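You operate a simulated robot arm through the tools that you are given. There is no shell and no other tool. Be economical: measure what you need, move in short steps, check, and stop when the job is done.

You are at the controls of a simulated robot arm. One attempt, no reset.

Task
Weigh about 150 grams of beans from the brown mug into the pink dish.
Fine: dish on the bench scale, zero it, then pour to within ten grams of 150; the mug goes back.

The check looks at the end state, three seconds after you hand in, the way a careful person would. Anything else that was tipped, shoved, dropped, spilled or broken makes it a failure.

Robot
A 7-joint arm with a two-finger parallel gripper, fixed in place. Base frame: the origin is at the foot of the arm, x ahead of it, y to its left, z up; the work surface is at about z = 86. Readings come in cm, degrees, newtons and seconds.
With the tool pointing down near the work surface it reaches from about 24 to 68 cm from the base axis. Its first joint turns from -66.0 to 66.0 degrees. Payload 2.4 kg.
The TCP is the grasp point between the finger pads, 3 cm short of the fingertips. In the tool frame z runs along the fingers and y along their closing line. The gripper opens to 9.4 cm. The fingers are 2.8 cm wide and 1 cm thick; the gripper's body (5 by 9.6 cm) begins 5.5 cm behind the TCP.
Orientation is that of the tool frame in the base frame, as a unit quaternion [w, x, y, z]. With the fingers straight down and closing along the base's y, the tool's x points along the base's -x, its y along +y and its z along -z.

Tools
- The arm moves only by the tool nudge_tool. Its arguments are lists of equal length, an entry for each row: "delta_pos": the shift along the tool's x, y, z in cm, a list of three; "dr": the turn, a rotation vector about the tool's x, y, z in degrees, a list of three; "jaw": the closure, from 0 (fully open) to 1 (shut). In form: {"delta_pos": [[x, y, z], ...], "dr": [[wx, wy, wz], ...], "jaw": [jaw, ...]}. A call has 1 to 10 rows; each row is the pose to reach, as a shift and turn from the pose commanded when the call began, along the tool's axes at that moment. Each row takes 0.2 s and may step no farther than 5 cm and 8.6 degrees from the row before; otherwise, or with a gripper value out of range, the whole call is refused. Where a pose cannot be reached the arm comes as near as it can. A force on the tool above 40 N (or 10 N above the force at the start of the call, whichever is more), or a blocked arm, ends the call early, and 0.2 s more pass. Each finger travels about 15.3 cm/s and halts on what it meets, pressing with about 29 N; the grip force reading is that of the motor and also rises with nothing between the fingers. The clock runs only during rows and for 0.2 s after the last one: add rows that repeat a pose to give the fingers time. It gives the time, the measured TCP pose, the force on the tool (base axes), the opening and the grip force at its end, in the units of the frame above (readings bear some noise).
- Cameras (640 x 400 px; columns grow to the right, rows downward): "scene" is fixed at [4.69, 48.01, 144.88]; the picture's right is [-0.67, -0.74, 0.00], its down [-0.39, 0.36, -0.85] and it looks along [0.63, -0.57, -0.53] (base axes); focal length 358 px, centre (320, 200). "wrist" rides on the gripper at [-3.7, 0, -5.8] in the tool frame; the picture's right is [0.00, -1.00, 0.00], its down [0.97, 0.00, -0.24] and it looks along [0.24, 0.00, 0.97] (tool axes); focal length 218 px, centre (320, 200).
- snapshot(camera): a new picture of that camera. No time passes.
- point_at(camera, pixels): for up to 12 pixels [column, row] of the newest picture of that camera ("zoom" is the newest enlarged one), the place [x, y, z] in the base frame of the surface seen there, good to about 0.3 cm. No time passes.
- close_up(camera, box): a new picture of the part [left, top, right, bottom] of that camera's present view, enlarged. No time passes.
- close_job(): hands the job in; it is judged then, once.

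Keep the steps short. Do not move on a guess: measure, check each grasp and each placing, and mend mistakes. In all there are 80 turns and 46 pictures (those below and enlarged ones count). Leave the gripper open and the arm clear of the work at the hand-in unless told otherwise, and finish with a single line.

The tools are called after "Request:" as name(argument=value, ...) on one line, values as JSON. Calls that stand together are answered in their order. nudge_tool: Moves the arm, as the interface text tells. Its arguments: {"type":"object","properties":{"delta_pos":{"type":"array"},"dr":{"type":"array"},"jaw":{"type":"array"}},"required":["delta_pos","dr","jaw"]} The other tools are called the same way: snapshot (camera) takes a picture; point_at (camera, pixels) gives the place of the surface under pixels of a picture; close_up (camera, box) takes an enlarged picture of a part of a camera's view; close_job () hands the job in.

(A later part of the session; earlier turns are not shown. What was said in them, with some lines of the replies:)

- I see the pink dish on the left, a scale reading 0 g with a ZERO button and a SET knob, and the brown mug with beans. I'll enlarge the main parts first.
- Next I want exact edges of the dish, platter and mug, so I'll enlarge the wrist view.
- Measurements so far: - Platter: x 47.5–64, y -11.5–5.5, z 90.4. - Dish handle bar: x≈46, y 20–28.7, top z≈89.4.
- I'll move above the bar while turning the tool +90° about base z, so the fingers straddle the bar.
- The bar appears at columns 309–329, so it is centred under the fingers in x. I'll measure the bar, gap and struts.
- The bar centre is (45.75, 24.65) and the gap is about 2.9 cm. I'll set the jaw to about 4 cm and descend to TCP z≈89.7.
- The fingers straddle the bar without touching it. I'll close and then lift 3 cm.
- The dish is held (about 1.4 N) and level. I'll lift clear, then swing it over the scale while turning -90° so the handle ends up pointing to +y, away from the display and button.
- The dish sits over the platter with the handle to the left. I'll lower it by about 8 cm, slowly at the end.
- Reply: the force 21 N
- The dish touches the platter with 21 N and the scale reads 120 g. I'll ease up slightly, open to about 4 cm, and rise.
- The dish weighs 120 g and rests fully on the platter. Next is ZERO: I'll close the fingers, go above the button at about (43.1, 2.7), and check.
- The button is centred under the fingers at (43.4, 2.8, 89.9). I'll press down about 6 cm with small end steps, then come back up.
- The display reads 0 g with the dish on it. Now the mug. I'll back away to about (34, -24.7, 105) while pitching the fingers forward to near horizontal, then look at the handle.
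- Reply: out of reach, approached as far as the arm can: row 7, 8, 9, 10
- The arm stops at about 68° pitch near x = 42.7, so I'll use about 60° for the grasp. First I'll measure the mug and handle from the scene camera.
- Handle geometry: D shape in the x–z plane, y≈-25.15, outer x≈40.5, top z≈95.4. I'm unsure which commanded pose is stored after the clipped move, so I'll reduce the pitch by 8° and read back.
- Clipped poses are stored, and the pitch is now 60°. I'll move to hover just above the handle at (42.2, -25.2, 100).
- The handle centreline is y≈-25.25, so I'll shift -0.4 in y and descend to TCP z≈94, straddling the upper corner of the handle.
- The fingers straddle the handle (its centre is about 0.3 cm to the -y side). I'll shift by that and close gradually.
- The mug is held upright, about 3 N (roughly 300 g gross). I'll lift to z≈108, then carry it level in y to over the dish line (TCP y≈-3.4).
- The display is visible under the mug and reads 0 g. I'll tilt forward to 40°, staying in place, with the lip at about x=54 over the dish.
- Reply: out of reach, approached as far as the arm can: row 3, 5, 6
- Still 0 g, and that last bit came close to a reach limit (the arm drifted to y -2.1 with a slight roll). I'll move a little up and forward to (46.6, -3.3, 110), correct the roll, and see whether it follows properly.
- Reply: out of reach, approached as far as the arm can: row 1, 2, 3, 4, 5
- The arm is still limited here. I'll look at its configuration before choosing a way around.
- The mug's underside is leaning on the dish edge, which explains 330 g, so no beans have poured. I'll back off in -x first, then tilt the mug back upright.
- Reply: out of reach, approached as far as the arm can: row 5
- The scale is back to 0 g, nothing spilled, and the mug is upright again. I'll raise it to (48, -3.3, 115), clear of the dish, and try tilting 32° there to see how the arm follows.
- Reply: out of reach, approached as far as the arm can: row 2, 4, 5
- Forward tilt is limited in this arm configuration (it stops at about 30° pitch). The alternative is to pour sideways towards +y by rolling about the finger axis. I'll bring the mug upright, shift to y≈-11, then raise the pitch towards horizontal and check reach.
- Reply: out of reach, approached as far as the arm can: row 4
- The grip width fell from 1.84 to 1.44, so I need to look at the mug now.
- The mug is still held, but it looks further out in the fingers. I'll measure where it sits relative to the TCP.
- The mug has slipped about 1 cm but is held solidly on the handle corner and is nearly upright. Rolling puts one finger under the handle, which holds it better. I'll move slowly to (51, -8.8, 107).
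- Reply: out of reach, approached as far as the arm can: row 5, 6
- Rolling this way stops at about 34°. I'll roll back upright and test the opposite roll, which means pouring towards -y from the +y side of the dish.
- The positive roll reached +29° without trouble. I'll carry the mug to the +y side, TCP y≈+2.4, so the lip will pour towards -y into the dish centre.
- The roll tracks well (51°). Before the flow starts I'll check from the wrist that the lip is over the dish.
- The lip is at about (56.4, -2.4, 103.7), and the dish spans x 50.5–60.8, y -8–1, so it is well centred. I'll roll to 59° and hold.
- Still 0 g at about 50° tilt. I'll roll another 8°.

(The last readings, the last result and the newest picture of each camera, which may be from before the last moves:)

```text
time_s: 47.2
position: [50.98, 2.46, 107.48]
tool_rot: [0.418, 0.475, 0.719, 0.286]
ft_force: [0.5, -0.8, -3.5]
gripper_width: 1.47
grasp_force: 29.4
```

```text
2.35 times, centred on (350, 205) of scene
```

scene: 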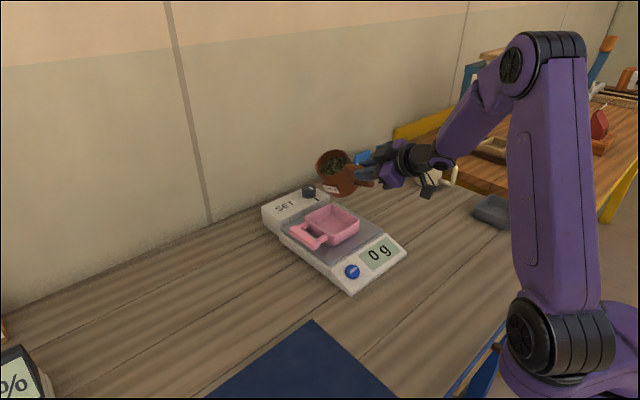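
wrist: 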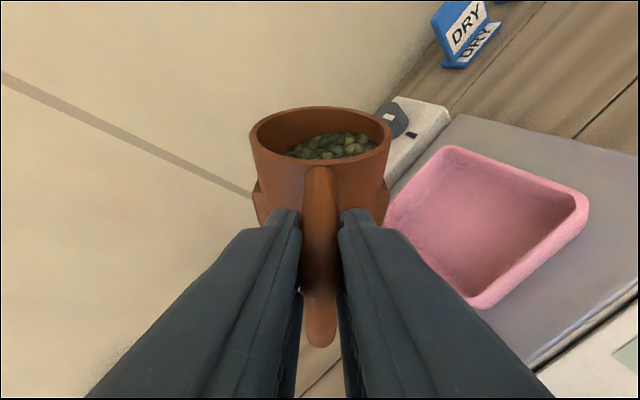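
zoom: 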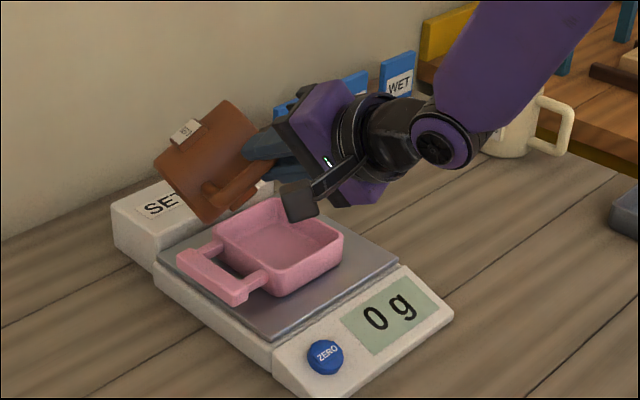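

Still 0 g. I'll roll another 7° (to about 74°).

Request:
nudge_tool(delta_pos=[[0, 0, 0], [0, 0, 0], [0, 0, 0], [0, 0, 0], [0, 0, 0], [0, 0, 0]], dr=[[0, 0, 2], [0, 0, 4], [0, 0, 6], [0, 0, 7], [0, 0, 7], [0, 0, 7]], jaw=[1, 1, 1, 1, 1, 1])

Request:
close_up(camera="scene", box=[250, 120, 450, 290])

```text
time_s: 48.6
position: [50.83, 2.35, 107.53]
tool_rot: [0.401, 0.518, 0.689, 0.311]
ft_force: [0.2, -0.9, -3.0]
gripper_width: 1.48
grasp_force: 29.0
```

```text
2.35 times, centred on (350, 205) of scene
```

zoom: 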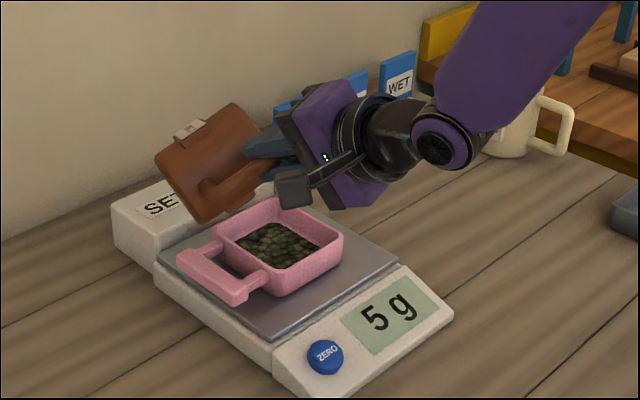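

Beans have begun to fall into the dish and it reads 5 g. I'll hold this tilt for about 1 s to see whether the flow continues.

Request:
nudge_tool(delta_pos=[[0, 0, 0], [0, 0, 0], [0, 0, 0], [0, 0, 0]], dr=[[0, 0, 0], [0, 0, 0], [0, 0, 0], [0, 0, 0]], jaw=[1, 1, 1, 1])

Request:
close_up(camera="scene", box=[250, 120, 450, 290])

```text
time_s: 49.6
position: [50.79, 2.34, 107.43]
tool_rot: [0.401, 0.518, 0.689, 0.311]
ft_force: [-0.6, -0.3, -3.6]
gripper_width: 1.47
grasp_force: 29.7
```

```text
2.35 times, centred on (350, 205) of scene
```

zoom: 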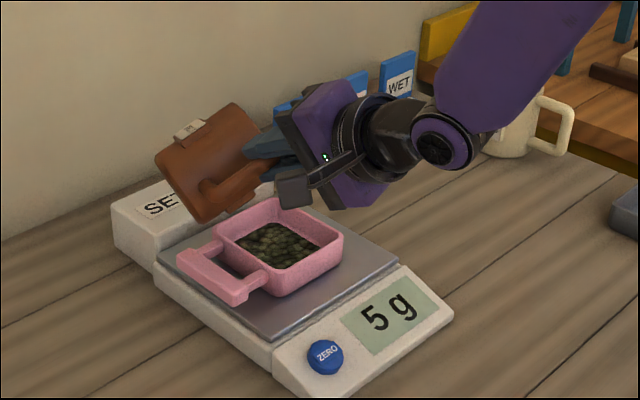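

The amount depends on the angle (steady at 5 g). I'll roll another 6° and read again.

Request:
nudge_tool(delta_pos=[[0, 0, 0], [0, 0, 0], [0, 0, 0], [0, 0, 0], [0, 0, 0], [0, 0, 0]], dr=[[0, 0, 2], [0, 0, 4], [0, 0, 6], [0, 0, 6], [0, 0, 6], [0, 0, 6]], jaw=[1, 1, 1, 1, 1, 1])

Request:
close_up(camera="scene", box=[250, 120, 450, 290])

```text
time_s: 51.0
position: [50.92, 2.45, 107.54]
tool_rot: [0.384, 0.553, 0.661, 0.332]
ft_force: [-0.4, 0.1, -1.7]
gripper_width: 1.48
grasp_force: 28.5
```

```text
2.35 times, centred on (350, 205) of scene
```

zoom: 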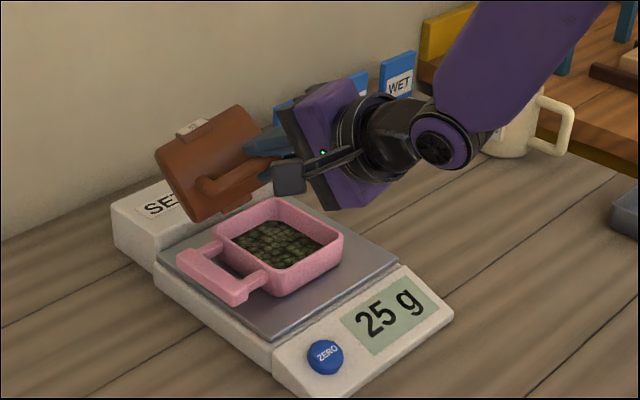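

25 g at about 80° roll, roughly 3.5 g per degree. I'll roll 14° more and shift 1.5 cm in -y to keep the lip over the dish centre.

Request:
nudge_tool(delta_pos=[[-0.3, -0.05, 0], [-0.5, -0.1, 0], [-0.8, -0.15, 0], [-1, -0.2, 0], [-1.2, -0.23, 0], [-1.48, -0.26, 0], [-1.48, -0.26, 0], [-1.48, -0.26, 0], [-1.48, -0.26, 0]], dr=[[0, 0, 2], [0, 0, 4], [0, 0, 6], [0, 0, 8], [0, 0, 10], [0, 0, 12], [0, 0, 14], [0, 0, 14], [0, 0, 14]], jaw=[1, 1, 1, 1, 1, 1, 1, 1, 1])

Request:
close_up(camera="scene", box=[250, 120, 450, 290])

```text
time_s: 53.0
position: [50.87, 0.96, 107.49]
tool_rot: [0.341, 0.63, 0.588, 0.377]
ft_force: [0.2, 0.3, -2.9]
gripper_width: 1.46
grasp_force: 28.8
```

```text
2.35 times, centred on (350, 205) of scene
```

zoom: 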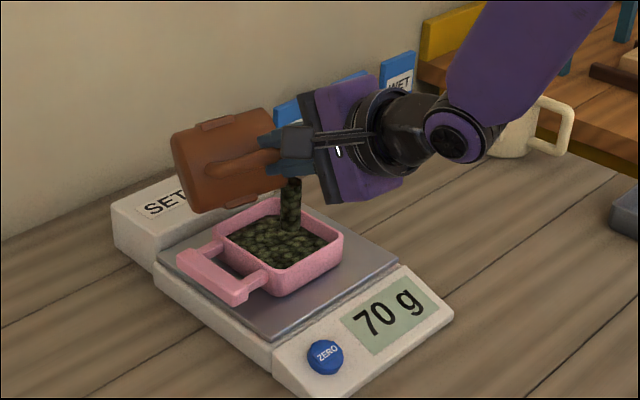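

70 g with a stream still falling inside the dish. I'll hold here briefly and read again.

Request:
nudge_tool(delta_pos=[[0, 0, 0], [0, 0, 0]], dr=[[0, 0, 0], [0, 0, 0]], jaw=[1, 1])

Request:
close_up(camera="scene", box=[250, 120, 450, 290])

```text
time_s: 53.6
position: [50.92, 0.89, 107.47]
tool_rot: [0.34, 0.63, 0.588, 0.377]
ft_force: [-0.2, 0.7, -2.7]
gripper_width: 1.46
grasp_force: 28.9
```

```text
2.35 times, centred on (350, 205) of scene
```

zoom: 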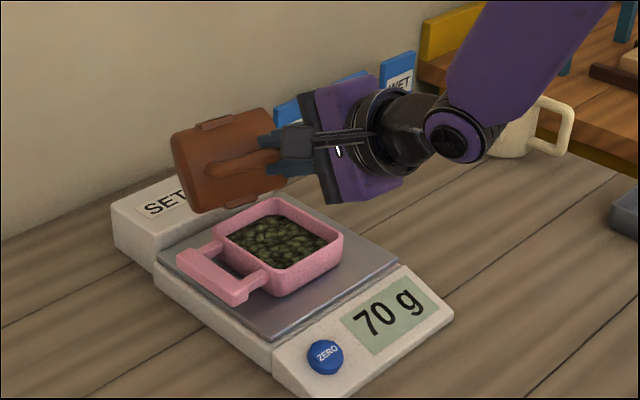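

Settled at 70 g at 94° roll (about 3.2 g per degree). I'll roll another 17° and shift 0.8 cm in -y.

Request:
nudge_tool(delta_pos=[[-0.1, 0, 0], [-0.2, 0, 0], [-0.3, 0, 0], [-0.5, 0, 0], [-0.6, 0.05, 0], [-0.8, 0.06, 0], [-0.8, 0.06, 0], [-0.8, 0.06, 0], [-0.8, 0.06, 0], [-0.8, 0.06, 0]], dr=[[0, 0, 3], [0, 0, 6], [0, 0, 9], [0, 0, 12], [0, 0, 15], [0, 0, 17], [0, 0, 17], [0, 0, 17], [0, 0, 17], [0, 0, 17]], jaw=[1, 1, 1, 1, 1, 1, 1, 1, 1, 1])

Request:
close_up(camera="scene", box=[250, 120, 450, 290])

```text
time_s: 55.8
position: [50.76, 0.21, 107.58]
tool_rot: [0.281, 0.71, 0.489, 0.421]
ft_force: [0.3, -0.5, -1.5]
gripper_width: 1.49
grasp_force: 29.1
```

```text
2.35 times, centred on (350, 205) of scene
```

zoom: 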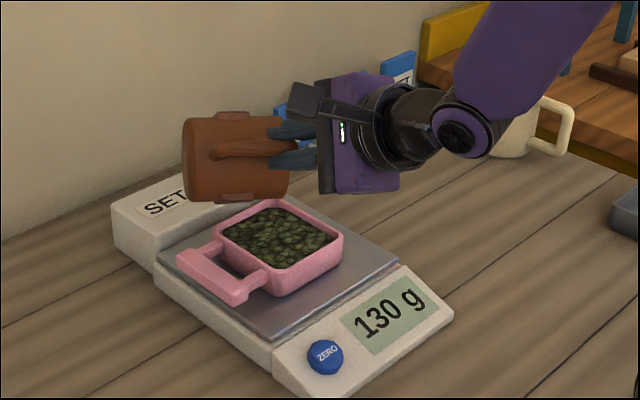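

130 g, settled. I need about 20 g more, so I'll roll +5.5° and hold.

Request:
nudge_tool(delta_pos=[[0, 0, 0], [0, 0, 0], [0, 0, 0], [0, 0, 0], [0, 0, 0], [0, 0, 0], [0, 0, 0], [0, 0, 0]], dr=[[0, 0, 2], [0, 0, 4], [0, 0, 5.5], [0, 0, 5.5], [0, 0, 5.5], [0, 0, 5.5], [0, 0, 5.5], [0, 0, 5.5]], jaw=[1, 1, 1, 1, 1, 1, 1, 1])

Request:
close_up(camera="scene", box=[250, 120, 450, 290])

```text
time_s: 57.6
position: [50.99, 0.07, 107.62]
tool_rot: [0.26, 0.733, 0.454, 0.435]
ft_force: [0.2, 0.2, -3.2]
gripper_width: 1.47
grasp_force: 28.9
```

```text
2.35 times, centred on (350, 205) of scene
```

zoom: 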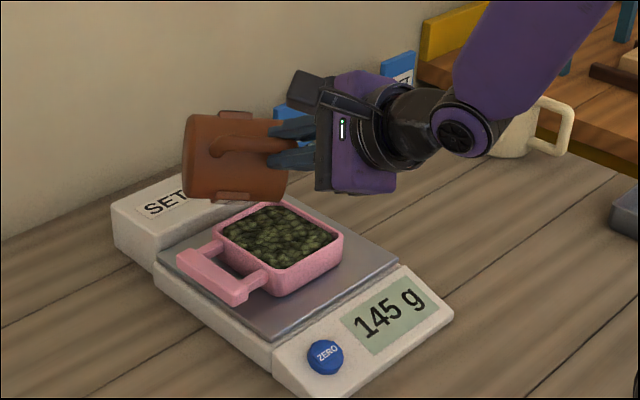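

145 g is already in range. A further +1.3° should bring it to about 150, and then I'll start rolling back upright.

Request:
nudge_tool(delta_pos=[[0, 0, 0], [0, 0, 0], [0, 0, 0], [0, 0, 0], [0, 0, 0], [0, 0, 0], [0, 0, 0], [0, 0, 0], [0, 0, 0]], dr=[[0, 0, 1.3], [0, 0, 1.3], [0, 0, 1.3], [0, 0, -5], [0, 0, -13], [0, 0, -21], [0, 0, -29], [0, 0, -37], [0, 0, -45]], jaw=[1, 1, 1, 1, 1, 1, 1, 1, 1])

Request:
nudge_tool(delta_pos=[[0, 0, 0], [0, 0, 0], [0, 0, 0], [0, 0, 0], [0, 0, 0], [0, 0, 0], [0, 0, 0], [0, 0, 0], [0, 0, 0], [0, 0, 0]], dr=[[0, 0, -8], [0, 0, -16], [0, 0, -24], [0, 0, -32], [0, 0, -40], [0, 0, -48], [0, 0, -56], [0, 0, -64], [0, 0, -70], [0, 0, -71.5]], jaw=[1, 1, 1, 1, 1, 1, 1, 1, 1, 1])

Request:
snapshot(camera="scene")

```text
time_s: 59.6
position: [50.95, 0.09, 107.48]
tool_rot: [0.407, 0.502, 0.701, 0.301]
ft_force: [-0.3, -0.3, -0.6]
gripper_width: 1.47
grasp_force: 29.0
```

```text
time_s: 61.8
position: [50.84, 0.16, 107.37]
tool_rot: [0.507, -0.002, 0.862, 0.008]
ft_force: [-0.7, -0.4, -1.5]
gripper_width: 1.46
grasp_force: 29.0
```

```text
5 pictures are left
```

scene: 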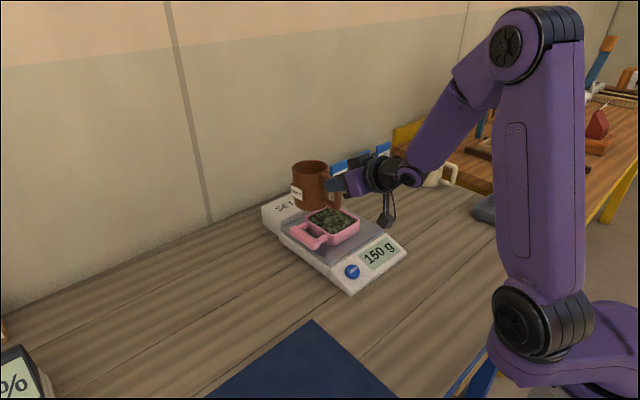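

The scale reads 150 g with the mug upright. Now I'll carry the mug back, level, to above its original place (TCP about (42.5, -25.2, 104)).

Request:
nudge_tool(delta_pos=[[0, -2, 0], [0, -4.5, 0], [0.8, -7.5, -0.7], [1.8, -10.5, -1.5], [2.8, -13.5, -2.3], [3.9, -16.5, -3.2], [5, -19.5, -4], [6, -22, -4.8], [7, -24.3, -5.6], [7, -25.3, -5.6]], dr=[[0, 0, 0], [0, 0, 0], [0, 0, 0], [0, 0, 0], [0, 0, 0], [0, 0, 0], [0, 0, 0], [0, 0, 0], [0, 0, 0], [0, 0, 0]], jaw=[1, 1, 1, 1, 1, 1, 1, 1, 1, 1])

Request:
close_up(camera="scene", box=[350, 120, 490, 230])

```text
time_s: 64.0
position: [42.74, -25.21, 103.71]
tool_rot: [0.507, -0.001, 0.862, 0.008]
ft_force: [-0.9, -1.3, -2.2]
gripper_width: 1.48
grasp_force: 29.0
```

```text
3.64 times, centred on (420, 175) of scene
```

zoom: 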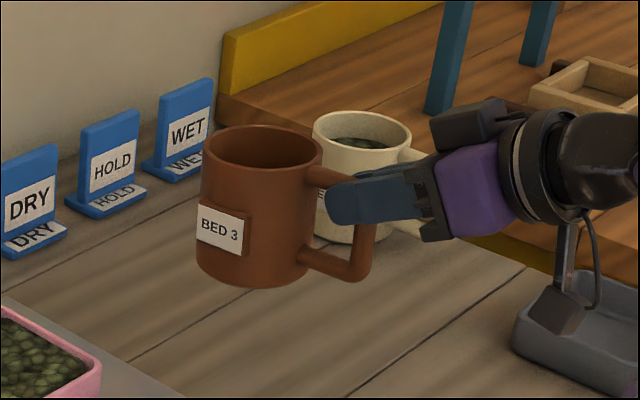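

Request:
point_at(camera="zoom", pixels=[[208, 155], [262, 172], [318, 165], [262, 129], [202, 262], [220, 280], [250, 286], [300, 275], [335, 172], [352, 276], [372, 240], [360, 390]])

```text
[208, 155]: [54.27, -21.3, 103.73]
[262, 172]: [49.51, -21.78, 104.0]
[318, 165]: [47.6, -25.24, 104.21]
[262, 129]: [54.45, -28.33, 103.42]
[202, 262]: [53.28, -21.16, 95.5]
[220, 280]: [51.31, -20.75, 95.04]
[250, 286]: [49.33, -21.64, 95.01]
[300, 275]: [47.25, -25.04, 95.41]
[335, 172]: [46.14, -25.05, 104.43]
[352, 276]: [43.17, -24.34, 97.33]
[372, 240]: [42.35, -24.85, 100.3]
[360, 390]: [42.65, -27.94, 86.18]
```

The mug leans forward about 5° with its bottom at z≈95. I'll correct the pitch by -5° while lowering 8.6 cm, leaving about 1 cm, then read the pose.

Request:
nudge_tool(delta_pos=[[1.3, 0, 0.6], [2.9, 0, 1.35], [4.5, 0, 2.1], [6, 0, 2.8], [7.1, 0, 3.35], [7.8, 0, 3.65], [7.8, 0, 3.65]], dr=[[0, -1, 0], [0, -2, 0], [0, -3, 0], [0, -4, 0], [0, -5, 0], [0, -5, 0], [0, -5, 0]], jaw=[1, 1, 1, 1, 1, 1, 1])

Request:
close_up(camera="scene", box=[360, 140, 480, 240])

```text
time_s: 65.6
position: [42.23, -25.15, 95.15]
tool_rot: [0.545, -0.001, 0.838, 0.007]
ft_force: [-0.3, 0.4, -1.5]
gripper_width: 1.47
grasp_force: 29.3
```

```text
4.00 times, centred on (420, 190) of scene
```

zoom: 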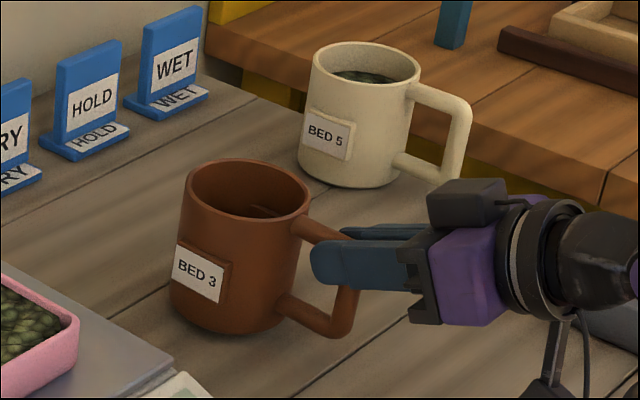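

Request:
point_at(camera="zoom", pixels=[[187, 185], [250, 207], [307, 197], [250, 161], [172, 300], [200, 325], [240, 331], [282, 318], [330, 333], [195, 345], [300, 345], [265, 340]])

```text
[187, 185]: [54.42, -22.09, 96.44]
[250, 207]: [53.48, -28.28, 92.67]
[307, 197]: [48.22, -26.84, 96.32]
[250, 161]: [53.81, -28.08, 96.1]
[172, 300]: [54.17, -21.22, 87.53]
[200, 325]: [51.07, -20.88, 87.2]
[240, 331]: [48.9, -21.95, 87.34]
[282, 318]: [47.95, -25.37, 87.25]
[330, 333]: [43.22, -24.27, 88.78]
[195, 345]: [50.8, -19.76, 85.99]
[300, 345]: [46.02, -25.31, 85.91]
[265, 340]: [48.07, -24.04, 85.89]
```

The mug is upright and about 0.6 cm above the bench, sitting roughly 1 cm in +x and 0.4 cm in +y of its original spot. I'll correct that and lower it gently.

Request:
nudge_tool(delta_pos=[[0.2, -0.2, -0.45], [0.4, -0.4, -0.91], [0.4, -0.4, -0.91], [0.58, -0.4, -0.83], [0.72, -0.4, -0.77], [0.86, -0.4, -0.71], [0.95, -0.4, -0.67], [0.95, -0.4, -0.67]], dr=[[0, 0, 0], [0, 0, 0], [0, 0, 0], [0, 0, 0], [0, 0, 0], [0, 0, 0], [0, 0, 0], [0, 0, 0]], jaw=[1, 1, 1, 1, 1, 1, 1, 1])

```text
time_s: 67.4
position: [41.27, -25.59, 94.59]
tool_rot: [0.544, -0.001, 0.839, 0.007]
ft_force: [0.0, 0.4, 0.1]
gripper_width: 1.45
grasp_force: 28.6
```

The force rose to about 0, so contact is starting. I'll go down in 0.1 cm steps to confirm.

Request:
nudge_tool(delta_pos=[[0.09, 0, 0.04], [0.18, 0, 0.08], [0.18, 0, 0.08]], dr=[[0, 0, 0], [0, 0, 0], [0, 0, 0]], jaw=[1, 1, 1])

```text
time_s: 68.2
position: [41.24, -25.52, 94.59]
tool_rot: [0.546, -0.002, 0.838, 0.007]
ft_force: [-4.3, 2.6, 16.4]
gripper_width: 1.43
grasp_force: 28.7
```

16 N, so the mug is resting on the bench. I'll ease up slightly and open the fingers gradually to about 4 cm.

Request:
nudge_tool(delta_pos=[[-0.14, 0, -0.06], [-0.14, 0, -0.06], [-0.14, 0, -0.06], [-0.14, 0, -0.06], [-0.14, 0, -0.06], [-0.14, 0, -0.06]], dr=[[0, 0, 0], [0, 0, 0], [0, 0, 0], [0, 0, 0], [0, 0, 0], [0, 0, 0]], jaw=[1, 0.82, 0.75, 0.65, 0.55, 0.55])

Request:
snapshot(camera="wrist")

```text
time_s: 69.6
position: [41.11, -25.65, 94.62]
tool_rot: [0.544, -0.001, 0.839, 0.007]
ft_force: [0.6, 1.2, -0.3]
gripper_width: 4.22
grasp_force: 0.0
```

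```text
2 pictures are left
```

wrist: 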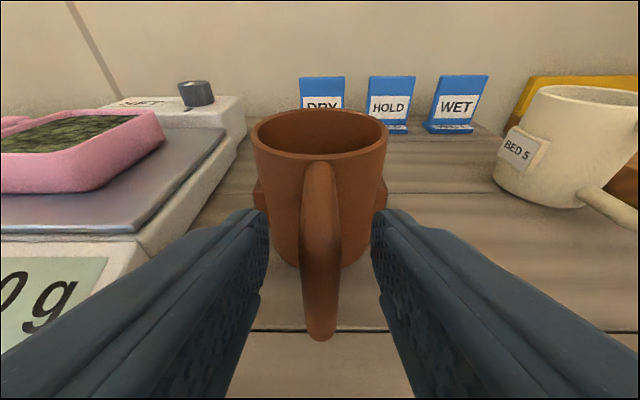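

Released and standing upright. I'll rise straight up.

Request:
nudge_tool(delta_pos=[[-0.9, 0, -0.4], [-2.3, 0, -1], [-4.1, 0, -1.8], [-6.4, 0, -2.8], [-8.2, 0, -3.6], [-8.2, 0, -3.6]], dr=[[0, 0, 0], [0, 0, 0], [0, 0, 0], [0, 1, 0], [0, 3, 0], [0, 5, 0]], jaw=[0.55, 0.55, 0.55, 0.55, 0.55, 0.55])

Request:
nudge_tool(delta_pos=[[-2, 0, -1], [-4, 0, -2], [-6, 0, -3], [-8, 0, -4], [-8, 0, -4]], dr=[[0, 0, 0], [0, 0, 0], [0, 0, 0], [0, 0, 0], [0, 0, 0]], jaw=[0.4, 0.3, 0.1, 0, 0])

Request:
snapshot(camera="scene")

```text
time_s: 71.0
position: [41.27, -25.55, 103.56]
tool_rot: [0.507, -0.001, 0.862, 0.008]
ft_force: [-0.4, -0.7, -0.4]
gripper_width: 4.22
grasp_force: 0.2
```

```text
time_s: 72.2
position: [41.71, -25.63, 112.57]
tool_rot: [0.508, -0.002, 0.861, 0.009]
ft_force: [0.2, -1.2, -0.1]
gripper_width: 9.38
grasp_force: 0.0
```

```text
1 pictures are left
```

scene: 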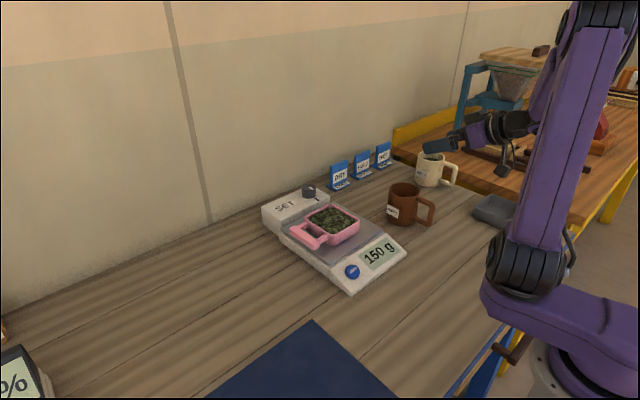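

The scale shows 150 g, the brown mug stands in its place, nothing is spilled or shoved, and the gripper is open and clear. I'm handing in.

Request:
close_job()

```text
The job is handed in.
```

The zeroed scale reads 150 g of beans in the pink dish, the brown mug is back upright within about 1 cm of its original spot, nothing spilled, and the job is handed in.
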